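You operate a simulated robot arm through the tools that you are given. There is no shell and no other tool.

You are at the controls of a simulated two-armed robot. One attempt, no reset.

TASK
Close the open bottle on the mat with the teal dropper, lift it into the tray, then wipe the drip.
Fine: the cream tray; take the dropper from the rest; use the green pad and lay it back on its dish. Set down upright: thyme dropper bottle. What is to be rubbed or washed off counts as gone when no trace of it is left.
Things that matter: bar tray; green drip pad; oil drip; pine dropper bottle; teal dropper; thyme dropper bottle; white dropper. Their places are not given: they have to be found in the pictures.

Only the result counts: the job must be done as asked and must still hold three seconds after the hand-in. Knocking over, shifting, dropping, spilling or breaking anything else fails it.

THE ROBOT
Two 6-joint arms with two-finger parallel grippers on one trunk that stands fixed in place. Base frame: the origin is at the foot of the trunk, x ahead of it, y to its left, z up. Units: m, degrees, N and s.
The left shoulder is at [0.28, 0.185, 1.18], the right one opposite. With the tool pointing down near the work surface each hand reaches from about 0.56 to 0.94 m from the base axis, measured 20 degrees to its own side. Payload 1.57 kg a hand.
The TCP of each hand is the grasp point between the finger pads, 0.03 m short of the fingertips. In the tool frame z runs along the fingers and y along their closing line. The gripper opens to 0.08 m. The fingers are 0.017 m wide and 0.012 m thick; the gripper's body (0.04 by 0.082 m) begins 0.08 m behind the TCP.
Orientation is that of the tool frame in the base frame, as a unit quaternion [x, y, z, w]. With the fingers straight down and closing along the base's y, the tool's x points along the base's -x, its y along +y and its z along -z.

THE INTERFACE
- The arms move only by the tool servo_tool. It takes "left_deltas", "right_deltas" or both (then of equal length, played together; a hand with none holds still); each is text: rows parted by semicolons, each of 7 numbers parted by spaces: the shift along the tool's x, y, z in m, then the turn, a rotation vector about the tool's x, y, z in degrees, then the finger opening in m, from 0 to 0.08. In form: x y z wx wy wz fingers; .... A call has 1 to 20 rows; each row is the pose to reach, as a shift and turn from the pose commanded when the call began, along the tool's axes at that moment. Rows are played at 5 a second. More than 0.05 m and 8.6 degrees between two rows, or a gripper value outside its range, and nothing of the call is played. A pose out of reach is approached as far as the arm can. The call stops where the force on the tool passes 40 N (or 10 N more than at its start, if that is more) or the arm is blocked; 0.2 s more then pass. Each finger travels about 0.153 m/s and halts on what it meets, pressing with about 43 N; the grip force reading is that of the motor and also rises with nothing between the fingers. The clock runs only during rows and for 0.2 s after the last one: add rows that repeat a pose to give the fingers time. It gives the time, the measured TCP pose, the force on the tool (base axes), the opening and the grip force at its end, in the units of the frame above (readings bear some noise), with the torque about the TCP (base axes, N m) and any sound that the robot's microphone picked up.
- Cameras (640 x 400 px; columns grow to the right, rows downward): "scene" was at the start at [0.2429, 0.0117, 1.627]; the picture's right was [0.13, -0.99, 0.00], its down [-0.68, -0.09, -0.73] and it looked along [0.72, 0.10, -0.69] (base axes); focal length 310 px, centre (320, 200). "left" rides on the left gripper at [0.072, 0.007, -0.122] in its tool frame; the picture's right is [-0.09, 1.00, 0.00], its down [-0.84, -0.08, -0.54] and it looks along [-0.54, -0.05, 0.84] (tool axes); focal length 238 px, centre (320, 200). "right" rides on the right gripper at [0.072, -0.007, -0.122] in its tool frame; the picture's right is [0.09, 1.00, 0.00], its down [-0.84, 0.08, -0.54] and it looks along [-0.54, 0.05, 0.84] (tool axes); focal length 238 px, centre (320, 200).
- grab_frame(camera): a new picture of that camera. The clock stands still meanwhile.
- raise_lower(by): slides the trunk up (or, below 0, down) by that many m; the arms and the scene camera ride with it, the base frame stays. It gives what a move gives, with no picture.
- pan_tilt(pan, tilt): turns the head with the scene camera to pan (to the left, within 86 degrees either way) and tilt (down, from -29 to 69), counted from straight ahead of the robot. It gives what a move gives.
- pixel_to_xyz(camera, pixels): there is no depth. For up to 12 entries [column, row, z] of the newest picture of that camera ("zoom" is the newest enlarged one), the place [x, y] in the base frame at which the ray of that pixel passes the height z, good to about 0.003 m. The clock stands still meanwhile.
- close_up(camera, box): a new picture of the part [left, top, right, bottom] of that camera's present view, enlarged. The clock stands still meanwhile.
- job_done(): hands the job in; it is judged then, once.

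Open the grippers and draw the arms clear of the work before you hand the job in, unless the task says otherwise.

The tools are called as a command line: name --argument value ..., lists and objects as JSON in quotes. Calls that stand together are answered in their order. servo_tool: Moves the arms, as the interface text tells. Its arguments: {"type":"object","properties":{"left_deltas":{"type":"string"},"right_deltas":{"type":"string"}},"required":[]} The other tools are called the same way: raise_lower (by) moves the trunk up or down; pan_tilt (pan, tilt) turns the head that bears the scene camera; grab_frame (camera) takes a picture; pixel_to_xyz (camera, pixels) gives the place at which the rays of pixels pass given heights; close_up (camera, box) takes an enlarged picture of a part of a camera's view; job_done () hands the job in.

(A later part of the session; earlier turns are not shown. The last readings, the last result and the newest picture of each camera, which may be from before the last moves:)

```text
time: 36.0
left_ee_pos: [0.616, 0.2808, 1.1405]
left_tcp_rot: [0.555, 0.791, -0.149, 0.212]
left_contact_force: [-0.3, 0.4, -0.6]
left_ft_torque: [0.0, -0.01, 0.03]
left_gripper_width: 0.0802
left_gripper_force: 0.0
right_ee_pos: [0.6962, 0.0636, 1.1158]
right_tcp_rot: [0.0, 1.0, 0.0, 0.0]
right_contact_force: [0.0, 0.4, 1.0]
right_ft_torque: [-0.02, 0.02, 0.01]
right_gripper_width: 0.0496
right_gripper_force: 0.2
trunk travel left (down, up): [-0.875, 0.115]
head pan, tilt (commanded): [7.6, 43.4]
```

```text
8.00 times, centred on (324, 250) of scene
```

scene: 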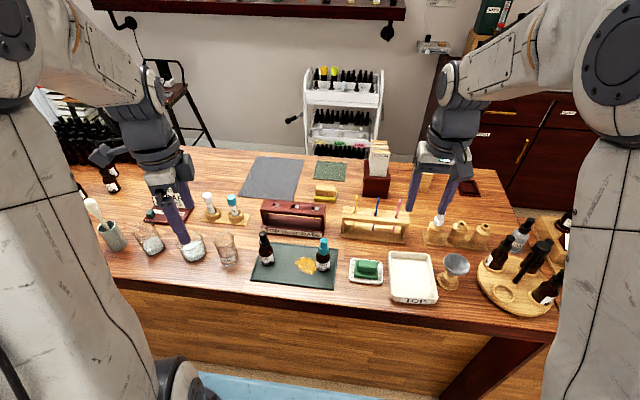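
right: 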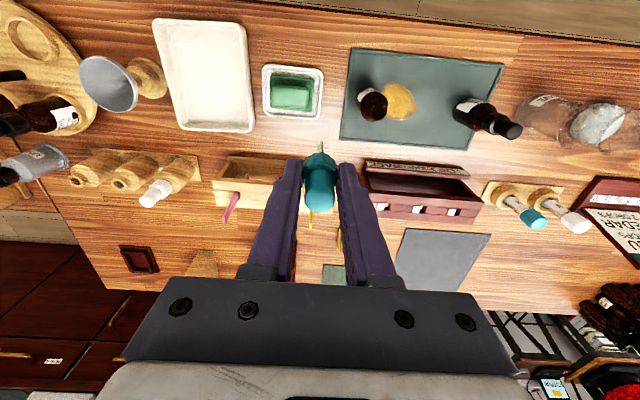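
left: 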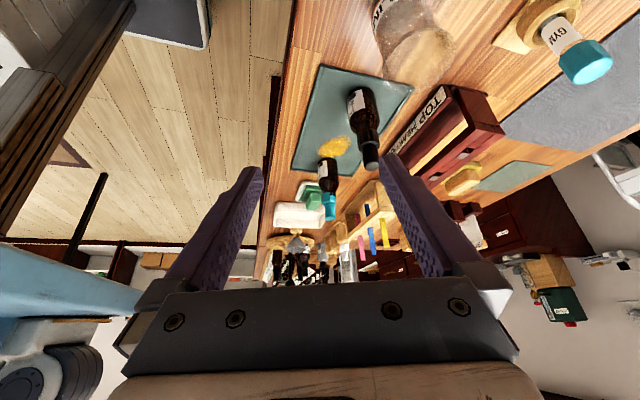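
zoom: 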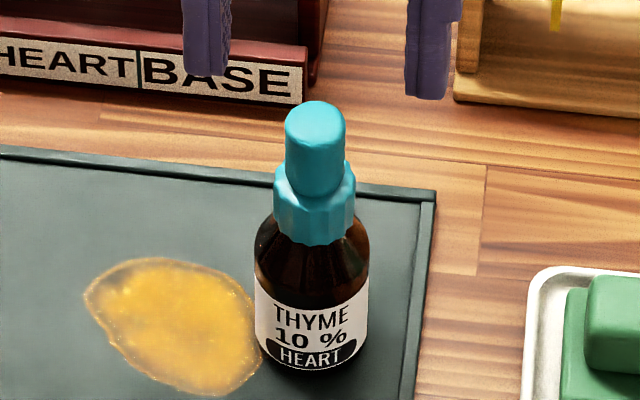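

The collar now wraps the neck from every view and looks seated. To lift the bottle I widen the fingers to 0.058 and descend around the body to TCP z≈1.00, which keeps the palm about 1 cm above the bulb.

servo_tool --right_deltas "0 0.0007 0 0 0 0 0.058; 0 0.0007 0.03 0 0 0 0.058; 0 0.0007 0.06 0 0 0 0.058; 0 0.0007 0.085 0 0 0 0.058; 0 0.0007 0.1 0 0 0 0.058; 0 0.0007 0.1 0 0 0 0.058"

close_up --camera "left" --box '[288, 140, 368, 240]'

close_up --camera "scene" --box '[276, 215, 372, 275]'

grab_frame --camera "right"

```text
time: 37.4
left_ee_pos: [0.6167, 0.2804, 1.1405]
left_tcp_rot: [0.554, 0.791, -0.149, 0.213]
left_contact_force: [0.2, -0.9, 0.6]
left_ft_torque: [-0.01, -0.01, 0.01]
left_gripper_width: 0.0801
left_gripper_force: 0.1
right_ee_pos: [0.6961, 0.0646, 1.0156]
right_tcp_rot: [0.001, 1.0, 0.0, 0.0]
right_contact_force: [0.4, -0.7, -0.9]
right_ft_torque: [-0.01, -0.01, -0.02]
right_gripper_width: 0.058
right_gripper_force: 0.0
trunk travel left (down, up): [-0.875, 0.115]
head pan, tilt (commanded): [7.6, 43.4]
```

```text
4.00 times, centred on (328, 190) of left
```

zoom: 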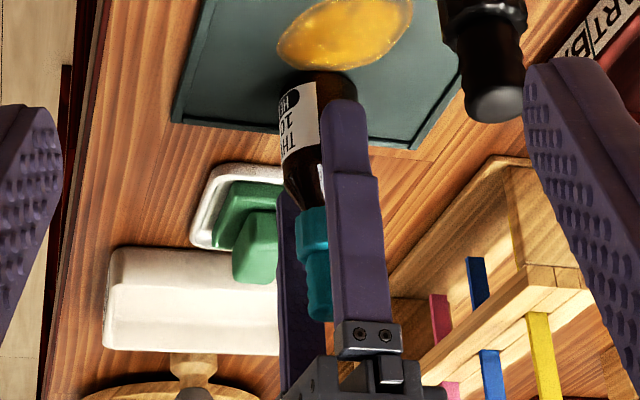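

```text
6.67 times, centred on (324, 245) of scene
```

zoom: 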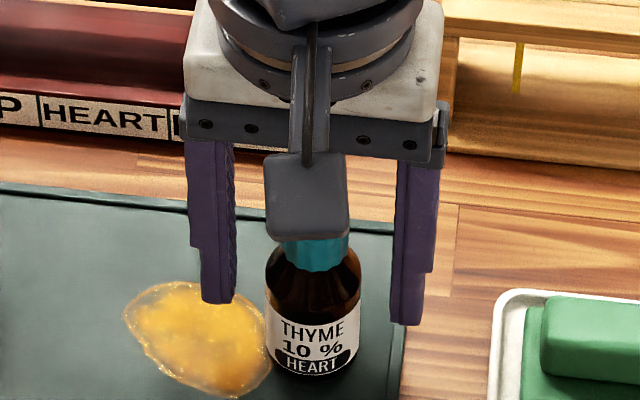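

```text
taken
```

right: 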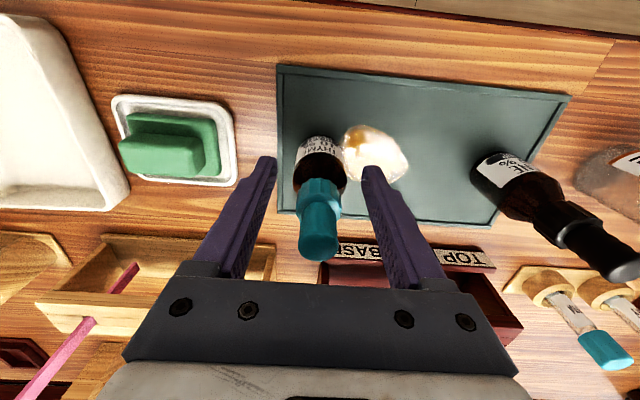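

Clearances look good and there is no contact at z=1.0156. I lower another 16 mm, then close on the bottle body.

servo_tool --right_deltas "0 0 0.008 0 0 0 0.058; 0 0 0.016 0 0 0 0.058; 0 0 0.016 0 0 0 0.05; 0 0 0.016 0 0 0 0.044; 0 0 0.016 0 0 0 0.04; 0 0 0.016 0 0 0 0.036; 0 0 0.016 0 0 0 0.03; 0 0 0.016 0 0 0 0.03; 0 0 0.016 0 0 0 0.03"

close_up --camera "scene" --box '[276, 225, 372, 285]'

close_up --camera "left" --box '[288, 140, 368, 240]'

grab_frame --camera "right"

```text
time: 39.4
left_ee_pos: [0.6178, 0.2819, 1.1414]
left_tcp_rot: [0.554, 0.791, -0.148, 0.212]
left_contact_force: [0.2, 0.8, 0.3]
left_ft_torque: [0.01, 0.0, 0.01]
left_gripper_width: 0.0799
left_gripper_force: 0.0
right_ee_pos: [0.698, 0.0653, 0.9997]
right_tcp_rot: [0.0, 1.0, 0.0, 0.0]
right_contact_force: [-0.3, 0.3, 0.2]
right_ft_torque: [0.01, -0.02, -0.02]
right_gripper_width: 0.0345
right_gripper_force: 42.1
trunk travel left (down, up): [-0.875, 0.115]
head pan, tilt (commanded): [7.6, 43.4]
```

```text
6.67 times, centred on (324, 255) of scene
```

zoom: 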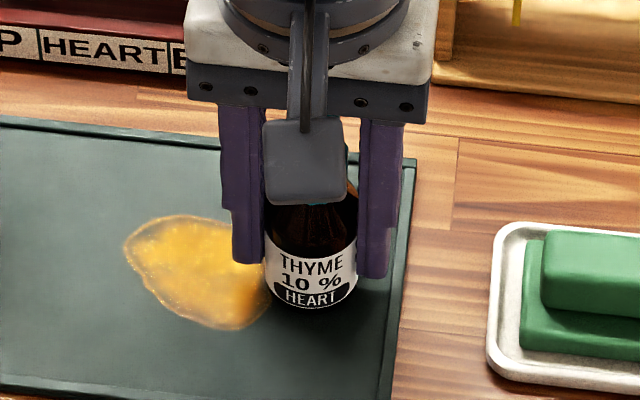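

```text
4.00 times, centred on (328, 190) of left
```

zoom: 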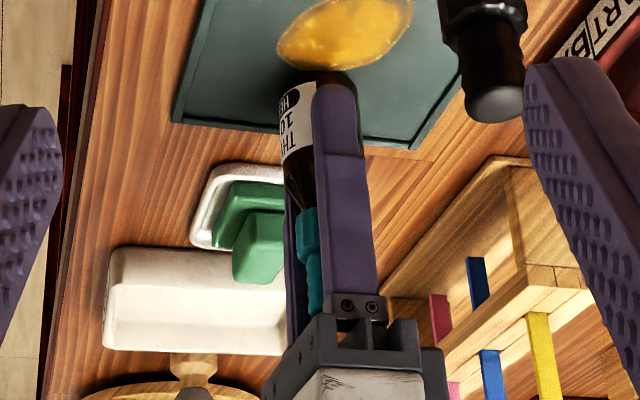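

```text
taken
```

right: 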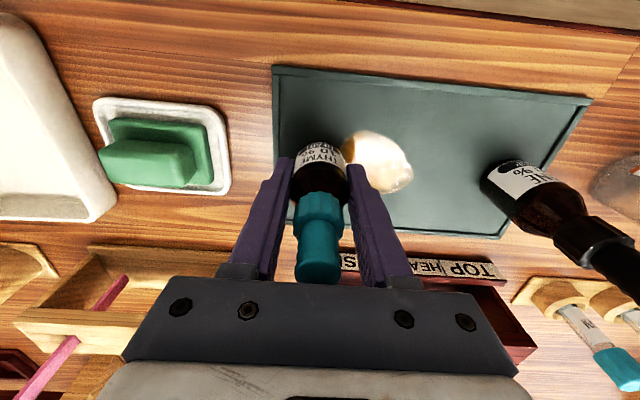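

The bottle is gripped (width 0.0345, 42 N) with no side load. I lift it straight up 3 cm and check that the dropper stays in place.

servo_tool --right_deltas "0 0 -0.01 0 0 0 0.03; 0 0 -0.02 0 0 0 0.03; 0 0 -0.035 0 0 0 0.03; 0 0 -0.05 0 0 0 0.03; 0 0 -0.05 0 0 0 0.03"

close_up --camera "left" --box '[288, 140, 368, 240]'

close_up --camera "scene" --box '[260, 195, 372, 285]'

close_up --camera "scene" --box '[340, 235, 452, 315]'

pixel_to_xyz --camera "zoom" --pixels '[[320, 200, 0.955], [320, 200, 0.965]]'

```text
time: 40.6
left_ee_pos: [0.6169, 0.2796, 1.1402]
left_tcp_rot: [0.554, 0.791, -0.148, 0.212]
left_contact_force: [0.0, 1.0, 0.1]
left_ft_torque: [0.0, -0.03, -0.01]
left_gripper_width: 0.0799
left_gripper_force: 0.1
right_ee_pos: [0.698, 0.065, 1.0492]
right_tcp_rot: [0.001, 1.0, 0.0, 0.0]
right_contact_force: [-1.2, 0.2, -0.2]
right_ft_torque: [0.04, -0.01, 0.0]
right_gripper_width: 0.0347
right_gripper_force: 41.7
trunk travel left (down, up): [-0.875, 0.115]
head pan, tilt (commanded): [7.6, 43.4]
```

```text
4.00 times, centred on (328, 190) of left
```

zoom: 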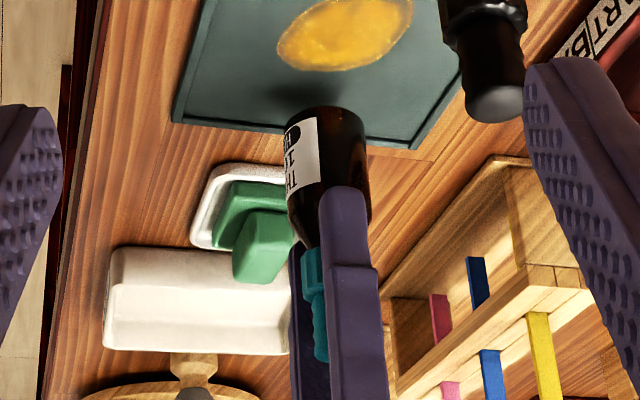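

```text
4.44 times, centred on (316, 240) of scene
```

zoom: 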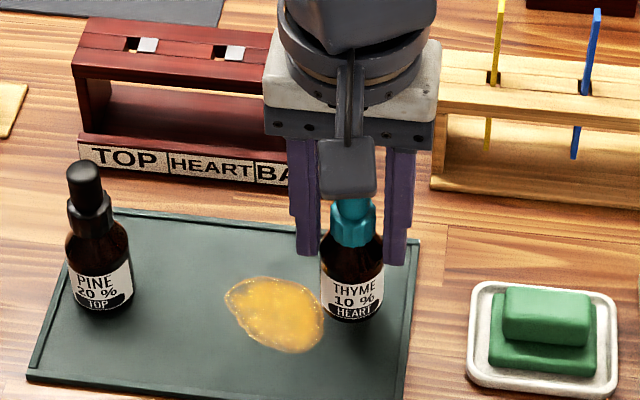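

```text
5.00 times, centred on (396, 275) of scene
```

zoom: 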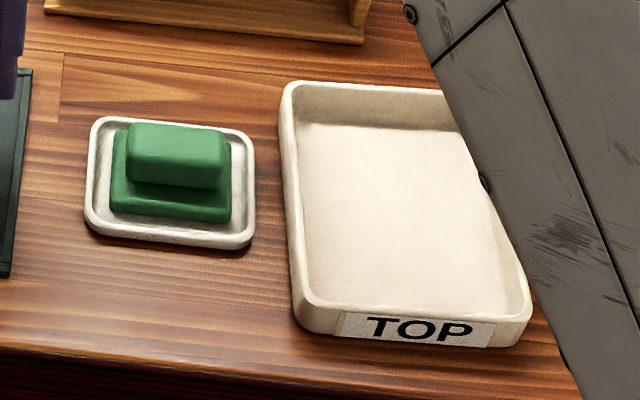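

```text
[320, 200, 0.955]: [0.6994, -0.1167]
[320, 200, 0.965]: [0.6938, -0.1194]
```

The bottle is lifted with the dropper in place. I locate the tray's floor and rim corners in the newest enlarged picture.

pixel_to_xyz --camera "zoom" --pixels '[[397, 215, 0.955], [302, 125, 0.955], [315, 300, 0.955], [512, 308, 0.955], [285, 85, 0.975], [300, 300, 0.975], [530, 315, 0.975], [170, 183, 0.96], [170, 155, 0.985]]'

grab_frame --camera "right"

```text
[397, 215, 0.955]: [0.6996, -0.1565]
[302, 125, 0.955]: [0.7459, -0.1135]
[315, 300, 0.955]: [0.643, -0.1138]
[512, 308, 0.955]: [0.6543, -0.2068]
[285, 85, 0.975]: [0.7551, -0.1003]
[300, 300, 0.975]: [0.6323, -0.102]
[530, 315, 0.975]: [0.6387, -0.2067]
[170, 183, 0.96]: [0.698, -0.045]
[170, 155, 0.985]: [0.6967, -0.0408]
```

```text
taken
```

right: 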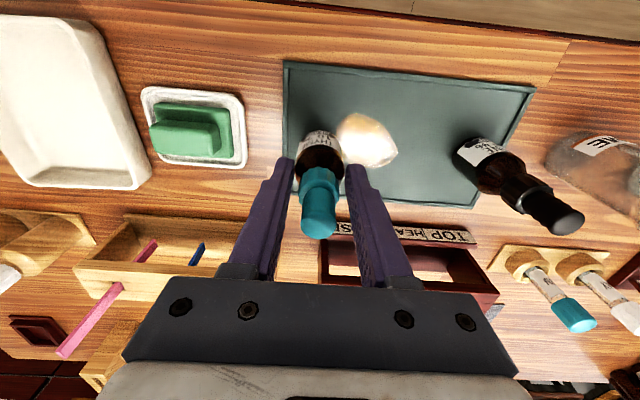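

The tray interior runs about x 0.643–0.746 and y −0.114 to −0.205, with its centre near (0.697,−0.157). I raise the bottle 4 cm and carry it across in y to above the tray centre.

servo_tool --right_deltas "0 0 -0.02 0 0 0 0.03; 0 0 -0.04 0 0 0 0.03; 0 -0.03 -0.04 0 0 0 0.03; 0 -0.065 -0.04 0 0 0 0.03; 0 -0.1 -0.04 0 0 0 0.03; 0 -0.135 -0.04 0 0 0 0.03; 0 -0.17 -0.04 0 0 0 0.03; 0 -0.2 -0.04 0 0 0 0.03; 0 -0.222 -0.04 0 0 0 0.03; 0 -0.222 -0.04 0 0 0 0.03"

grab_frame --camera "right"

close_up --camera "scene" --box '[340, 205, 484, 315]'

grab_frame --camera "left"

```text
time: 42.8
left_ee_pos: [0.6182, 0.2812, 1.1414]
left_tcp_rot: [0.553, 0.792, -0.149, 0.212]
left_contact_force: [-0.6, 0.5, 0.2]
left_ft_torque: [-0.01, -0.01, 0.02]
left_gripper_width: 0.08
left_gripper_force: 0.1
right_ee_pos: [0.6968, -0.1578, 1.0872]
right_tcp_rot: [0.0, 1.0, 0.0, -0.001]
right_contact_force: [-0.4, -0.1, -0.9]
right_ft_torque: [-0.02, 0.0, 0.01]
right_gripper_width: 0.0346
right_gripper_force: 42.0
trunk travel left (down, up): [-0.875, 0.115]
head pan, tilt (commanded): [7.6, 43.4]
```

```text
taken
```

right: 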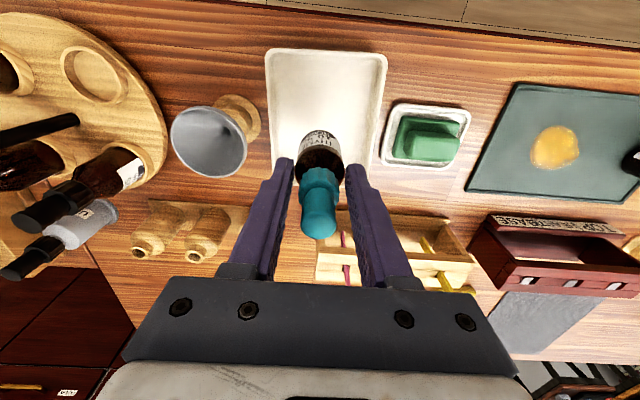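

```text
3.64 times, centred on (412, 260) of scene
```

zoom: 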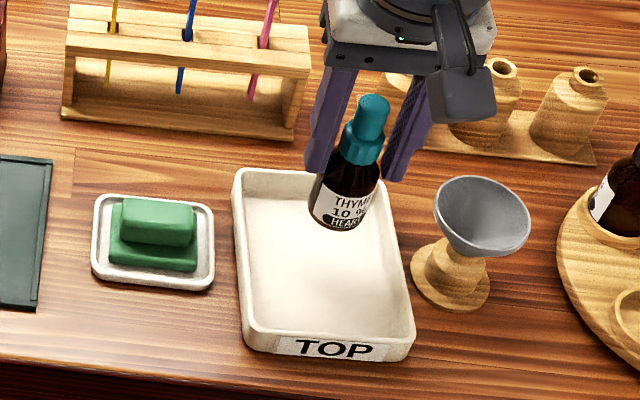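

```text
taken
```

left: 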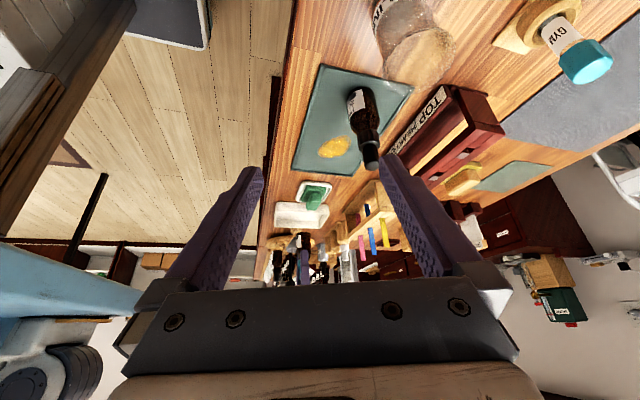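

The bottle is above the tray interior (bottle in right view at (318,160), tray columns 265–388), with about 3.5 cm clearance to the funnel. I lower 7.5 cm, then feel for the tray floor.

servo_tool --right_deltas "0 0 0.025 0 0 0 0.03; 0 0 0.05 0 0 0 0.03; 0 0 0.07 0 0 0 0.03; 0 0 0.078 0 0 0 0.03; 0 0 0.078 0 0 0 0.03"

close_up --camera "scene" --box '[360, 225, 456, 315]'

close_up --camera "right" --box '[220, 40, 420, 260]'

```text
time: 44.0
left_ee_pos: [0.6151, 0.2807, 1.1403]
left_tcp_rot: [0.554, 0.791, -0.149, 0.212]
left_contact_force: [-0.4, 0.6, 0.4]
left_ft_torque: [-0.02, 0.0, -0.01]
left_gripper_width: 0.0802
left_gripper_force: 0.0
right_ee_pos: [0.6993, -0.1565, 1.0138]
right_tcp_rot: [0.0, 1.0, 0.0, 0.004]
right_contact_force: [4.7, 0.1, 34.3]
right_ft_torque: [0.08, -0.42, 0.01]
right_gripper_width: 0.0348
right_gripper_force: 41.6
trunk travel left (down, up): [-0.875, 0.115]
head pan, tilt (commanded): [7.6, 43.4]
```

```text
4.44 times, centred on (408, 270) of scene
```

zoom: 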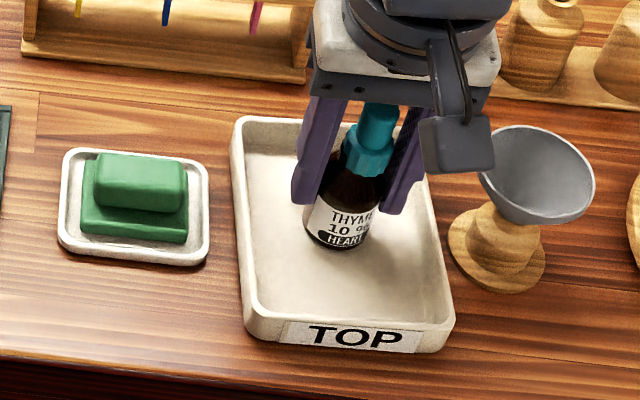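

```text
1.82 times, centred on (320, 150) of right
```

zoom: 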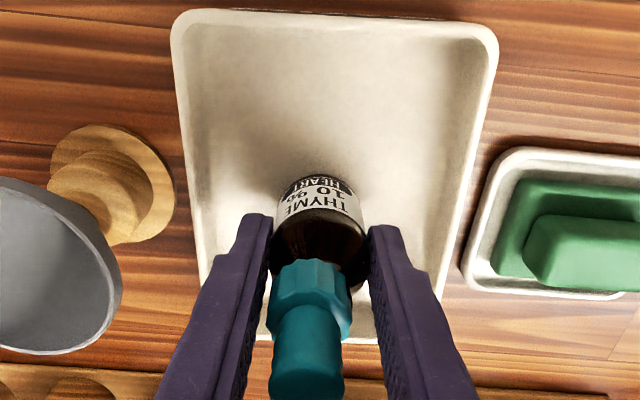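

Contact came early with 34 N at z=1.0138, so the tray floor is about 14 mm above the mat surface. I ease up in small steps until the load is nearly gone before releasing.

servo_tool --right_deltas "0 0 -0.0005 0 0 0 0.03; 0 0 -0.001 0 0 0 0.03; 0 0 -0.001 0 0 0 0.03"

```text
time: 44.8
left_ee_pos: [0.6166, 0.2807, 1.1407]
left_tcp_rot: [0.555, 0.791, -0.149, 0.211]
left_contact_force: [0.2, 0.7, -0.4]
left_ft_torque: [-0.01, 0.0, -0.01]
left_gripper_width: 0.0801
left_gripper_force: 0.1
right_ee_pos: [0.6976, -0.1562, 1.0136]
right_tcp_rot: [0.0, 1.0, -0.001, 0.002]
right_contact_force: [7.6, -2.0, 24.6]
right_ft_torque: [-0.14, -0.66, -0.02]
right_gripper_width: 0.0345
right_gripper_force: 41.9
trunk travel left (down, up): [-0.875, 0.115]
head pan, tilt (commanded): [7.6, 43.4]
```

The load is down to 24.6 N, with some sideways force at the base. I ease up further.

servo_tool --right_deltas "0 0 -0.0006 0 0 0 0.03; 0 0 -0.0012 0 0 0 0.03; 0 0 -0.0012 0 0 0 0.03"

close_up --camera "scene" --box '[370, 235, 450, 300]'

close_up --camera "right" --box '[256, 100, 384, 200]'

```text
time: 45.6
left_ee_pos: [0.6171, 0.2812, 1.1399]
left_tcp_rot: [0.554, 0.792, -0.149, 0.212]
left_contact_force: [0.0, 0.3, 0.1]
left_ft_torque: [0.0, 0.0, -0.02]
left_gripper_width: 0.0801
left_gripper_force: 0.0
right_ee_pos: [0.6974, -0.1565, 1.0126]
right_tcp_rot: [0.001, 1.0, 0.001, -0.002]
right_contact_force: [2.5, 2.4, 13.7]
right_ft_torque: [0.18, -0.38, 0.04]
right_gripper_width: 0.0345
right_gripper_force: 42.5
trunk travel left (down, up): [-0.875, 0.115]
head pan, tilt (commanded): [7.6, 43.4]
```

```text
6.15 times, centred on (410, 268) of scene
```

zoom: 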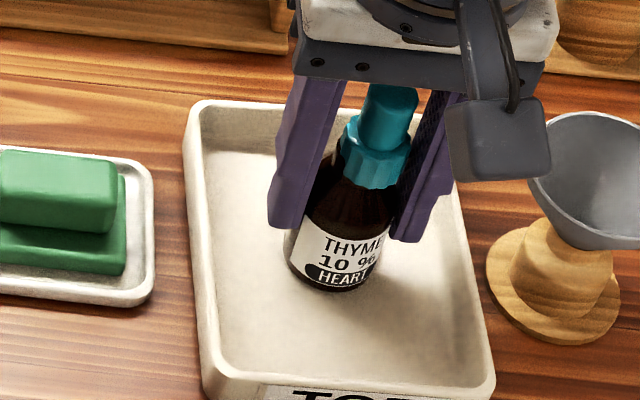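

```text
4.00 times, centred on (320, 150) of right
```

zoom: 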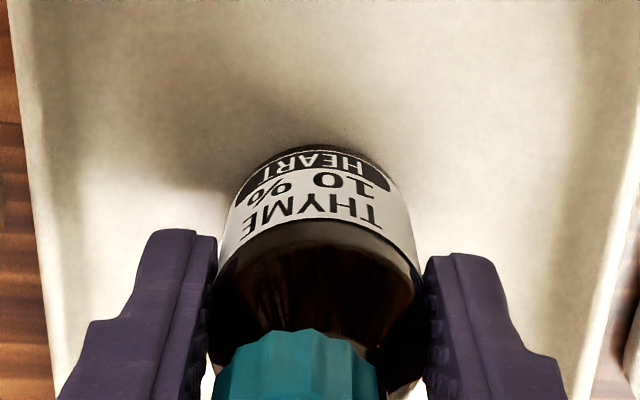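

Down to 13.7 N with the bottle base on the tray floor. I ease up about 0.8 mm more.

servo_tool --right_deltas "0 0 -0.0004 0 0 0 0.03; 0 0 -0.0008 0 0 0 0.03; 0 0 -0.0008 0 0 0 0.03"

```text
time: 46.4
left_ee_pos: [0.6172, 0.2806, 1.1399]
left_tcp_rot: [0.554, 0.791, -0.149, 0.212]
left_contact_force: [0.0, 0.4, -0.9]
left_ft_torque: [0.02, 0.03, 0.02]
left_gripper_width: 0.0801
left_gripper_force: 0.1
right_ee_pos: [0.6959, -0.1584, 1.0147]
right_tcp_rot: [0.0, 1.0, 0.0, -0.002]
right_contact_force: [0.6, 0.3, -1.3]
right_ft_torque: [0.0, -0.02, 0.0]
right_gripper_width: 0.0342
right_gripper_force: 41.5
trunk travel left (down, up): [-0.875, 0.115]
head pan, tilt (commanded): [7.6, 43.4]
```

The load is now about zero and the bottle just touches the floor. I open the fingers slowly to 0.046 and check that it stands.

servo_tool --right_deltas "0 0 0 0 0 0 0.0345; 0 0 0 0 0 0 0.0355; 0 0 0 0 0 0 0.037; 0 0 0 0 0 0 0.04; 0 0 0 0 0 0 0.046; 0 0 0 0 0 0 0.046"

close_up --camera "scene" --box '[370, 235, 450, 300]'

close_up --camera "right" --box '[240, 100, 400, 220]'

```text
time: 47.8
left_ee_pos: [0.6177, 0.2811, 1.1415]
left_tcp_rot: [0.554, 0.792, -0.148, 0.212]
left_contact_force: [-0.7, 0.4, 0.0]
left_ft_torque: [0.0, 0.0, -0.01]
left_gripper_width: 0.0801
left_gripper_force: 0.1
right_ee_pos: [0.6965, -0.1571, 1.0148]
right_tcp_rot: [0.0, 1.0, 0.001, 0.0]
right_contact_force: [-0.1, -0.2, -0.1]
right_ft_torque: [0.01, -0.02, -0.02]
right_gripper_width: 0.046
right_gripper_force: 0.2
trunk travel left (down, up): [-0.875, 0.115]
head pan, tilt (commanded): [7.6, 43.4]
```

```text
6.15 times, centred on (410, 268) of scene
```

zoom: 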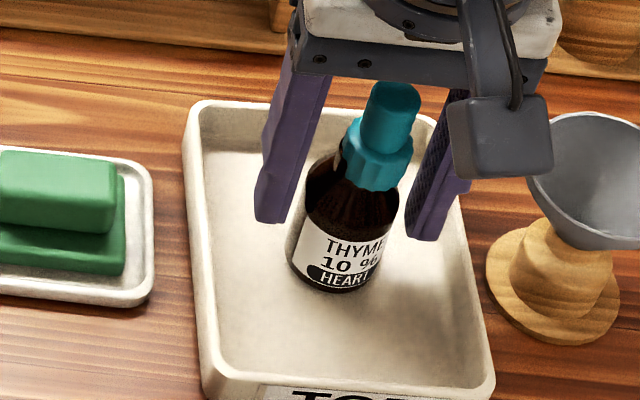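

```text
3.33 times, centred on (320, 160) of right
```

zoom: 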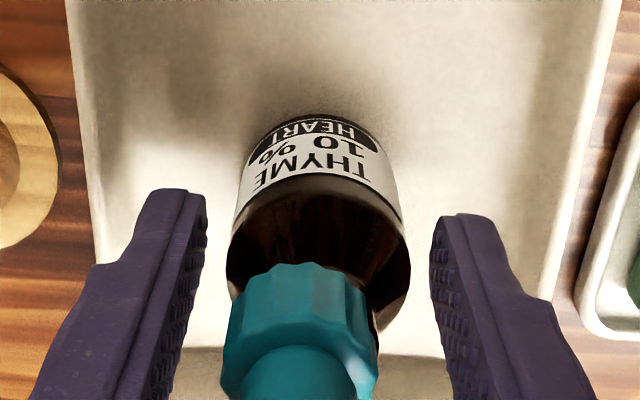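

The bottle stands upright in the tray, but the collar has shifted toward −y (right view 300 against bottle 318). I raise the hand clear and inspect the seat.

servo_tool --right_deltas "0 0 -0.02 0 0 0 0.05; 0 0 -0.05 0 0 0 0.05; 0 0 -0.08 0 0 0 0.05; 0 0 -0.11 0 0 0 0.05; 0 0 -0.11 0 0 0 0.05"

close_up --camera "scene" --box '[380, 235, 444, 290]'

close_up --camera "right" --box '[256, 70, 384, 170]'

close_up --camera "left" --box '[270, 180, 340, 240]'

```text
time: 49.0
left_ee_pos: [0.6164, 0.2814, 1.1406]
left_tcp_rot: [0.554, 0.791, -0.149, 0.212]
left_contact_force: [0.3, 0.1, 0.0]
left_ft_torque: [0.02, 0.02, -0.01]
left_gripper_width: 0.0799
left_gripper_force: 0.0
right_ee_pos: [0.6955, -0.1571, 1.1258]
right_tcp_rot: [0.0, 1.0, 0.0, 0.0]
right_contact_force: [0.0, -0.2, -0.6]
right_ft_torque: [0.01, 0.0, -0.01]
right_gripper_width: 0.0502
right_gripper_force: 0.0
trunk travel left (down, up): [-0.875, 0.115]
head pan, tilt (commanded): [7.6, 43.4]
```

```text
7.27 times, centred on (412, 262) of scene
```

zoom: 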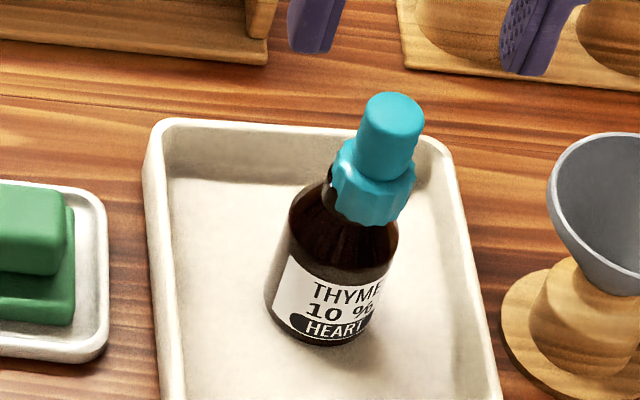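

```text
4.00 times, centred on (320, 120) of right
```

zoom: 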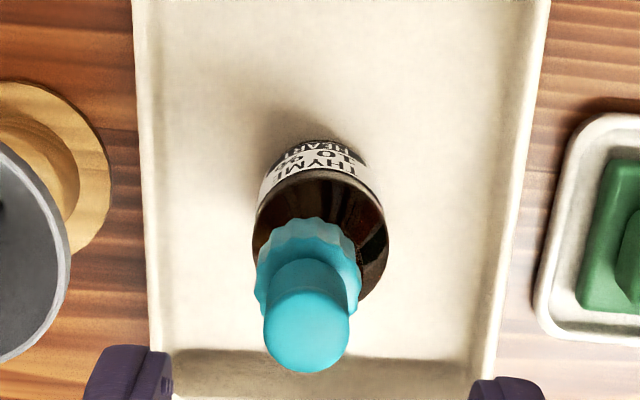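

```text
6.67 times, centred on (305, 210) of left
```

zoom: 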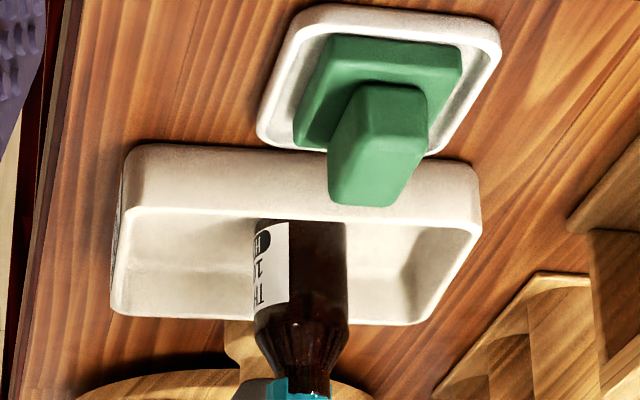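

The neck shows past the collar on its +y side, so the dropper slid about 3 mm toward −y in the set-down. The hand is centred on the bottle (321 vs 320), so I descend to TCP z≈1.075 and nudge it back onto the axis as before.

servo_tool --right_deltas "0 0 0.02 0 0 0 0.05; 0 0 0.04 0 0 0 0.05; 0 0 0.05 0 0 0 0.05; 0 0 0.05 0 0 0 0.05"

close_up --camera "right" --box '[240, 100, 400, 200]'

close_up --camera "scene" --box '[380, 225, 444, 280]'

```text
time: 50.0
left_ee_pos: [0.6175, 0.2804, 1.1405]
left_tcp_rot: [0.554, 0.791, -0.148, 0.212]
left_contact_force: [-0.5, -0.4, 0.2]
left_ft_torque: [0.01, 0.0, -0.01]
left_gripper_width: 0.08
left_gripper_force: 0.0
right_ee_pos: [0.6964, -0.1563, 1.0752]
right_tcp_rot: [0.0, 1.0, 0.0, 0.0]
right_contact_force: [-0.3, 1.1, 0.2]
right_ft_torque: [0.0, 0.05, 0.02]
right_gripper_width: 0.0502
right_gripper_force: 0.0
trunk travel left (down, up): [-0.875, 0.115]
head pan, tilt (commanded): [7.6, 43.4]
```

```text
4.00 times, centred on (320, 150) of right
```

zoom: 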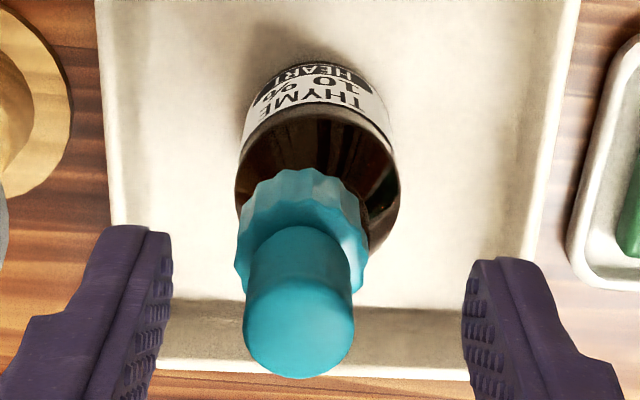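

```text
7.27 times, centred on (412, 252) of scene
```

zoom: 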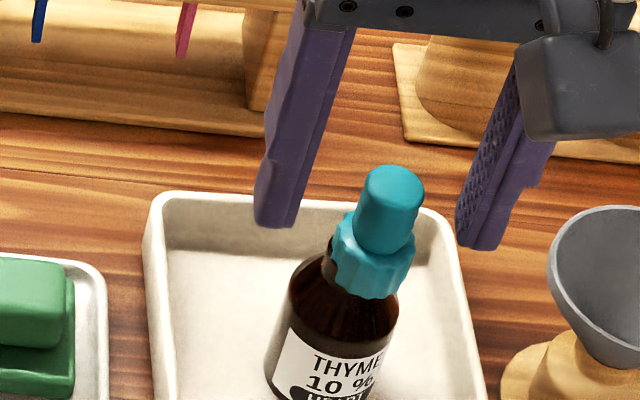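

The fingers are centred on the bottle (317.5 vs 318) and the dropper is at 299. I close slowly to 0.0235 to push it back to centre.

servo_tool --right_deltas "0 0 0 0 0 0 0.042; 0 0 0 0 0 0 0.036; 0 0 0 0 0 0 0.032; 0 0 0 0 0 0 0.029; 0 0 0 0 0 0 0.027; 0 0 0 0 0 0 0.025; 0 0 0 0 0 0 0.0235; 0 0 0 0 0 0 0.0235"

close_up --camera "right" --box '[240, 100, 400, 200]'

close_up --camera "scene" --box '[380, 225, 444, 280]'

```text
time: 51.8
left_ee_pos: [0.6182, 0.2815, 1.1404]
left_tcp_rot: [0.554, 0.791, -0.149, 0.213]
left_contact_force: [-0.5, -0.1, 0.3]
left_ft_torque: [-0.01, 0.04, -0.03]
left_gripper_width: 0.0798
left_gripper_force: 0.1
right_ee_pos: [0.6961, -0.157, 1.0745]
right_tcp_rot: [0.001, 1.0, -0.001, 0.0]
right_contact_force: [0.6, 0.1, 0.0]
right_ft_torque: [-0.03, 0.01, -0.01]
right_gripper_width: 0.0235
right_gripper_force: 0.0
trunk travel left (down, up): [-0.875, 0.115]
head pan, tilt (commanded): [7.6, 43.4]
```

```text
4.00 times, centred on (320, 150) of right
```

zoom: 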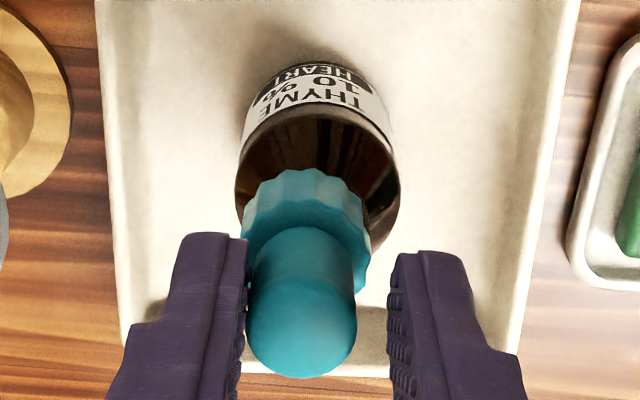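

```text
7.27 times, centred on (412, 252) of scene
```

zoom: 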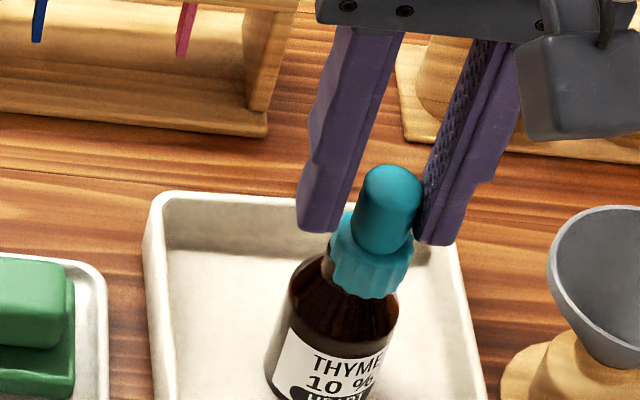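

The fingers closed around the narrower bulb above the collar, so the bottle sits lower than I assumed. I reopen, descend 10 mm more and look before closing.

servo_tool --right_deltas "0 0 0 0 0 0 0.03; 0 0 0 0 0 0 0.042; 0 0 0.005 0 0 0 0.045; 0 0 0.01 0 0 0 0.045; 0 0 0.01 0 0 0 0.045"

close_up --camera "right" --box '[240, 100, 400, 200]'

close_up --camera "scene" --box '[380, 225, 444, 280]'

```text
time: 53.0
left_ee_pos: [0.6172, 0.28, 1.1402]
left_tcp_rot: [0.555, 0.791, -0.149, 0.212]
left_contact_force: [0.3, 0.2, 0.0]
left_ft_torque: [0.01, 0.0, 0.01]
left_gripper_width: 0.0801
left_gripper_force: 0.0
right_ee_pos: [0.6974, -0.1584, 1.0642]
right_tcp_rot: [0.0, 1.0, 0.0, 0.0]
right_contact_force: [-0.3, -0.3, -0.5]
right_ft_torque: [-0.02, -0.02, -0.02]
right_gripper_width: 0.0448
right_gripper_force: 0.0
trunk travel left (down, up): [-0.875, 0.115]
head pan, tilt (commanded): [7.6, 43.4]
```

```text
4.00 times, centred on (320, 150) of right
```

zoom: 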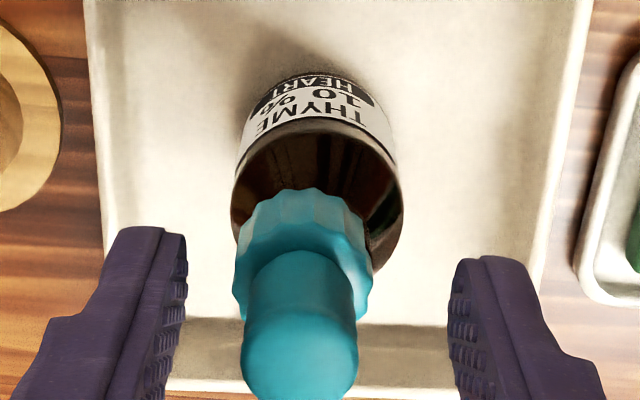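

```text
7.27 times, centred on (412, 252) of scene
```

zoom: 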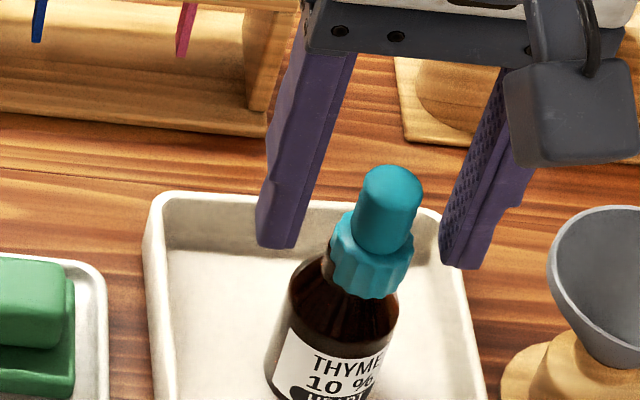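

Now the view matches the earlier successful nudge height; finger centre is 318.5, bottle 317, dropper about 302. I close slowly to 0.0235.

servo_tool --right_deltas "0 0 0 0 0 0 0.038; 0 0 0 0 0 0 0.033; 0 0 0 0 0 0 0.03; 0 0 0 0 0 0 0.028; 0 0 0 0 0 0 0.026; 0 0 0 0 0 0 0.0245; 0 0 0 0 0 0 0.0235; 0 0 0 0 0 0 0.0235"

close_up --camera "right" --box '[240, 100, 400, 200]'

close_up --camera "scene" --box '[380, 225, 444, 280]'

```text
time: 54.8
left_ee_pos: [0.6176, 0.2801, 1.1412]
left_tcp_rot: [0.554, 0.791, -0.149, 0.212]
left_contact_force: [0.1, -0.8, 0.2]
left_ft_torque: [0.0, 0.02, -0.01]
left_gripper_width: 0.0797
left_gripper_force: 0.1
right_ee_pos: [0.6958, -0.1565, 1.0637]
right_tcp_rot: [0.0, 1.0, 0.0, 0.0]
right_contact_force: [0.0, 0.0, -1.0]
right_ft_torque: [0.01, 0.03, -0.01]
right_gripper_width: 0.0236
right_gripper_force: 0.2
trunk travel left (down, up): [-0.875, 0.115]
head pan, tilt (commanded): [7.6, 43.4]
```

```text
4.00 times, centred on (320, 150) of right
```

zoom: 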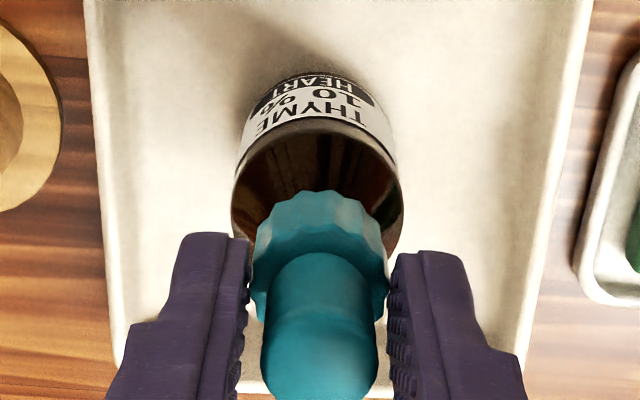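

```text
7.27 times, centred on (412, 252) of scene
```

zoom: 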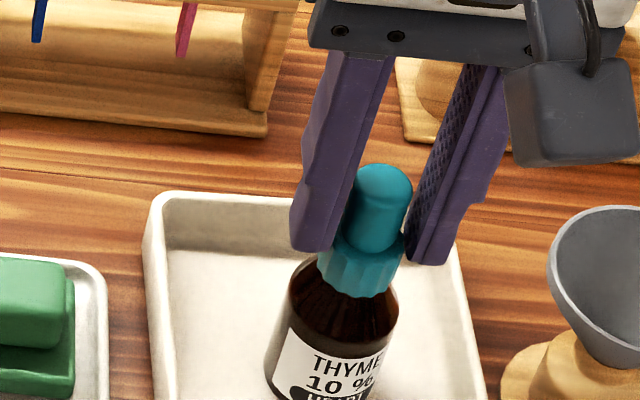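

The collar (320) is now over the bottle centre (318). I open slowly, rise, and inspect.

servo_tool --right_deltas "0 0 0 0 0 0 0.026; 0 0 0 0 0 0 0.032; 0 0 0 0 0 0 0.045; 0 0 -0.02 0 0 0 0.05; 0 0 -0.06 0 0 0 0.05; 0 0 -0.1 0 0 0 0.05; 0 0 -0.1 0 0 0 0.05"

close_up --camera "scene" --box '[380, 235, 444, 290]'

close_up --camera "right" --box '[256, 70, 384, 170]'

```text
time: 56.4
left_ee_pos: [0.6166, 0.2796, 1.1412]
left_tcp_rot: [0.554, 0.791, -0.149, 0.211]
left_contact_force: [-1.0, -0.1, 0.6]
left_ft_torque: [0.01, -0.01, 0.03]
left_gripper_width: 0.0798
left_gripper_force: 0.0
right_ee_pos: [0.6966, -0.1553, 1.1637]
right_tcp_rot: [0.0, 1.0, 0.001, 0.0]
right_contact_force: [0.1, -0.7, 0.2]
right_ft_torque: [0.0, 0.0, 0.03]
right_gripper_width: 0.0501
right_gripper_force: 0.1
trunk travel left (down, up): [-0.875, 0.115]
head pan, tilt (commanded): [7.6, 43.4]
```

```text
7.27 times, centred on (412, 262) of scene
```

zoom: 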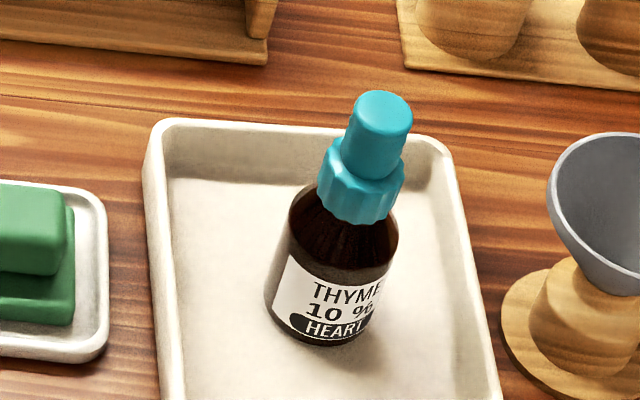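

```text
4.00 times, centred on (320, 120) of right
```

zoom: 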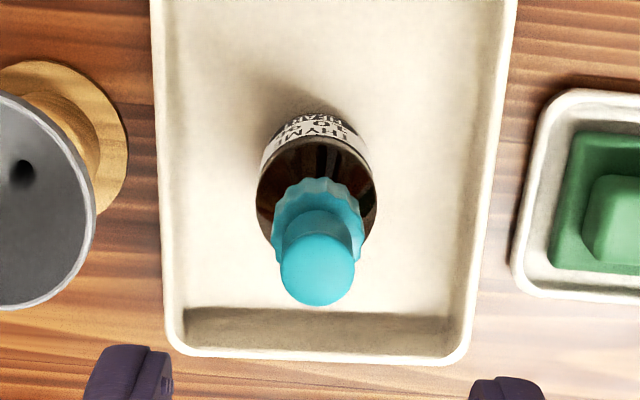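

The dropper is well centred on the neck and the bottle stands in the middle of the tray. Next is the drip: I move the right hand over the green pad near (0.697,−0.043) for a close look.

servo_tool --right_deltas "0 0.04 0 0 0 0 0.06; 0 0.08 0 0 0 0 0.07; 0 0.112 0 0 0 0 0.075; 0 0.112 0.03 0 0 0 0.075; 0 0.112 0.05 0 0 0 0.075; 0 0.112 0.05 0 0 0 0.075"

grab_frame --camera "right"

close_up --camera "right" --box '[240, 60, 400, 180]'

close_up --camera "scene" --box '[340, 225, 404, 295]'

close_up --camera "left" --box '[280, 120, 360, 240]'

```text
time: 57.8
left_ee_pos: [0.6178, 0.2809, 1.1399]
left_tcp_rot: [0.554, 0.791, -0.148, 0.212]
left_contact_force: [-0.4, 0.1, 0.4]
left_ft_torque: [0.05, 0.03, -0.03]
left_gripper_width: 0.0799
left_gripper_force: 0.0
right_ee_pos: [0.6969, -0.0431, 1.1147]
right_tcp_rot: [0.0, 1.0, 0.0, -0.001]
right_contact_force: [0.9, 0.0, 0.3]
right_ft_torque: [-0.01, -0.02, 0.03]
right_gripper_width: 0.0753
right_gripper_force: 0.2
trunk travel left (down, up): [-0.875, 0.115]
head pan, tilt (commanded): [7.6, 43.4]
```

```text
taken
```

right: 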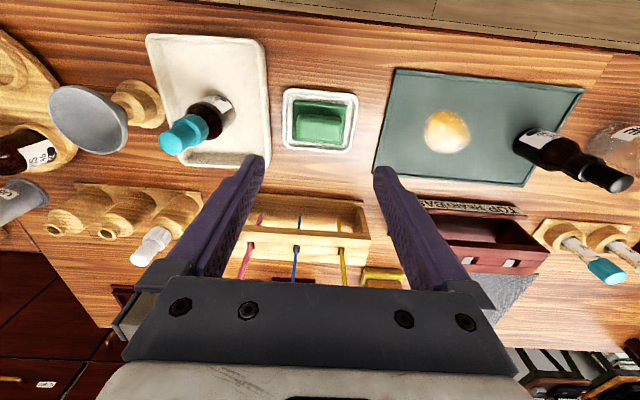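

```text
3.33 times, centred on (320, 120) of right
```

zoom: 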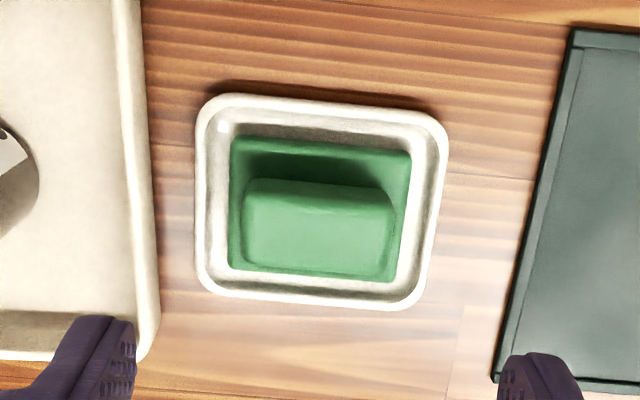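

```text
5.71 times, centred on (372, 260) of scene
```

zoom: 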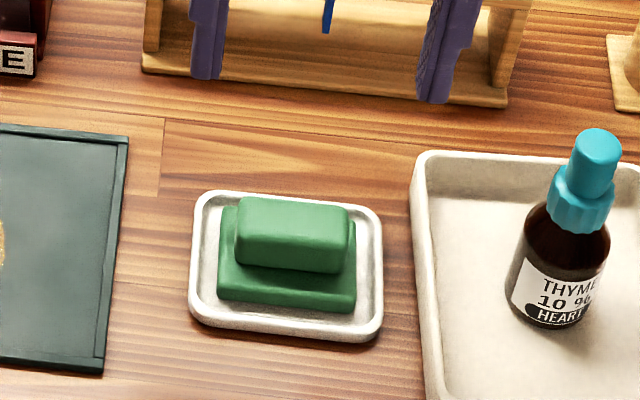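

```text
3.33 times, centred on (320, 180) of left
```

zoom: 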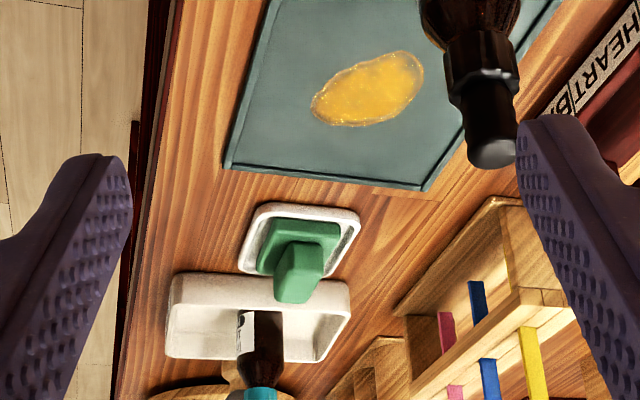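

The pad is a slab about 0.058 m wide with a handle about 0.046 m wide along y, nearly square to the base axes. I get its position from the right and scene pixels.

pixel_to_xyz --camera "right" --pixels '[[319.4, 132.6, 0.985], [319.4, 132.6, 0.995], [293.6, 101.1, 0.965], [347.6, 105.6, 0.965], [342.5, 144, 0.965], [293.6, 140.4, 0.965], [284, 88.5, 0.955], [357.5, 96, 0.955], [351.5, 151.5, 0.955], [285.5, 147, 0.955], [446, 132, 0.95], [299, 114.6, 0.99]]'

grab_frame --camera "scene"

pixel_to_xyz --camera "scene" --pixels '[[367.4, 262.6, 0.985], [367.4, 262.6, 0.995], [367.4, 262.6, 1.005], [352.2, 278, 0.965], [378.1, 279.2, 0.965]]'

```text
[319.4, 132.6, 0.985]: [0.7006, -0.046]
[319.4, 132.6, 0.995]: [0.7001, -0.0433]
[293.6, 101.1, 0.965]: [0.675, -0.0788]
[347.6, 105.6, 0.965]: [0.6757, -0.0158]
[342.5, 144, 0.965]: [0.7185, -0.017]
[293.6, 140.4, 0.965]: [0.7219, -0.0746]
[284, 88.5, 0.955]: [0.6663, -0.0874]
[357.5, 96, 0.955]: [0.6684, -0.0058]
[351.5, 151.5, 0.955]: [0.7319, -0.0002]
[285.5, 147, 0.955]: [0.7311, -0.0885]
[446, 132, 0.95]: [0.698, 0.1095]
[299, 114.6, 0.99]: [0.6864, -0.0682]
```

```text
taken
```

scene: 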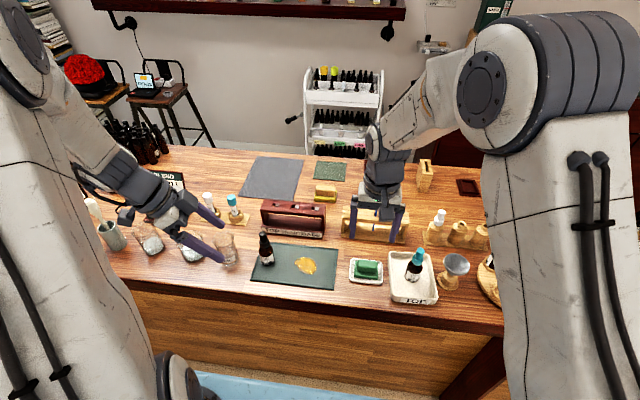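

```text
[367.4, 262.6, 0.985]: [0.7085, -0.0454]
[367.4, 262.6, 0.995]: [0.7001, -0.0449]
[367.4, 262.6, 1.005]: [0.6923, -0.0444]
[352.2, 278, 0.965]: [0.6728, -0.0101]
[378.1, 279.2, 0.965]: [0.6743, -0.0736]
```

The handle top centre is near (0.700,−0.0445,0.995). I open to 0.066 and lower to TCP z≈1.002 around the handle, fingertips just above the slab.

servo_tool --right_deltas "-0.003 -0.0014 0.03 0 0 0 0.066; -0.003 -0.0014 0.06 0 0 0 0.066; -0.003 -0.0014 0.085 0 0 0 0.066; -0.003 -0.0014 0.105 0 0 0 0.066; -0.003 -0.0014 0.112 0 0 0 0.066; -0.003 -0.0014 0.112 0 0 0 0.066"

close_up --camera "right" --box '[220, 80, 420, 220]'

close_up --camera "scene" --box '[330, 225, 410, 295]'

close_up --camera "left" --box '[280, 160, 350, 230]'

```text
time: 59.2
left_ee_pos: [0.6168, 0.2809, 1.1412]
left_tcp_rot: [0.554, 0.792, -0.148, 0.212]
left_contact_force: [1.0, 0.4, 0.3]
left_ft_torque: [-0.01, -0.01, 0.01]
left_gripper_width: 0.0799
left_gripper_force: 0.0
right_ee_pos: [0.7028, -0.048, 1.0018]
right_tcp_rot: [0.0, 1.0, 0.0, -0.001]
right_contact_force: [-0.5, 0.4, 0.3]
right_ft_torque: [-0.03, 0.01, 0.0]
right_gripper_width: 0.0662
right_gripper_force: 0.0
trunk travel left (down, up): [-0.875, 0.115]
head pan, tilt (commanded): [7.6, 43.4]
```

```text
2.86 times, centred on (320, 150) of right
```

zoom: 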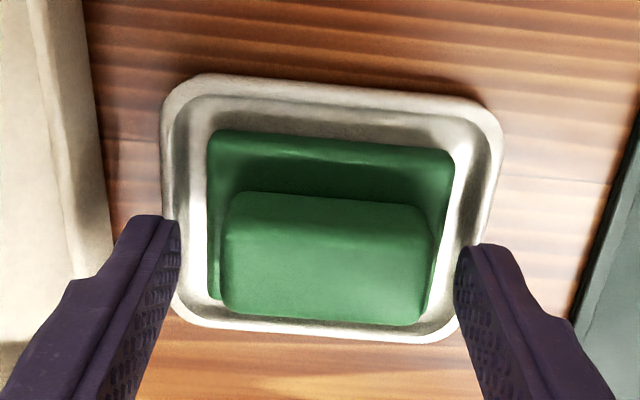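

```text
5.71 times, centred on (370, 260) of scene
```

zoom: 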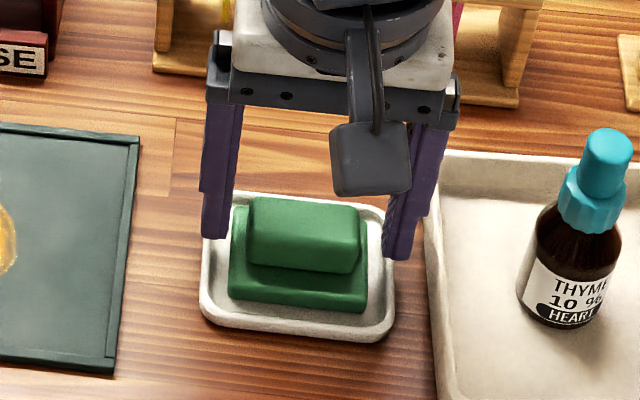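

```text
5.71 times, centred on (315, 195) of left
```

zoom: 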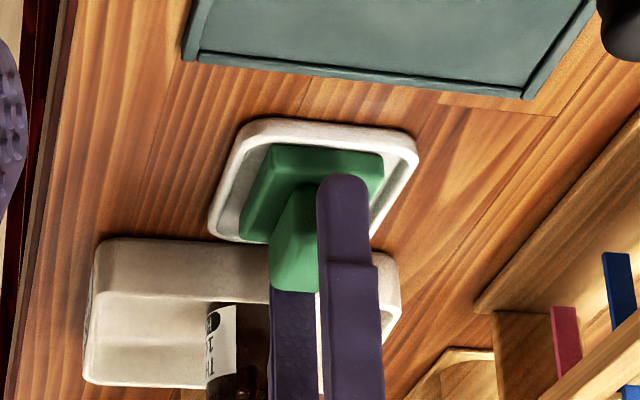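

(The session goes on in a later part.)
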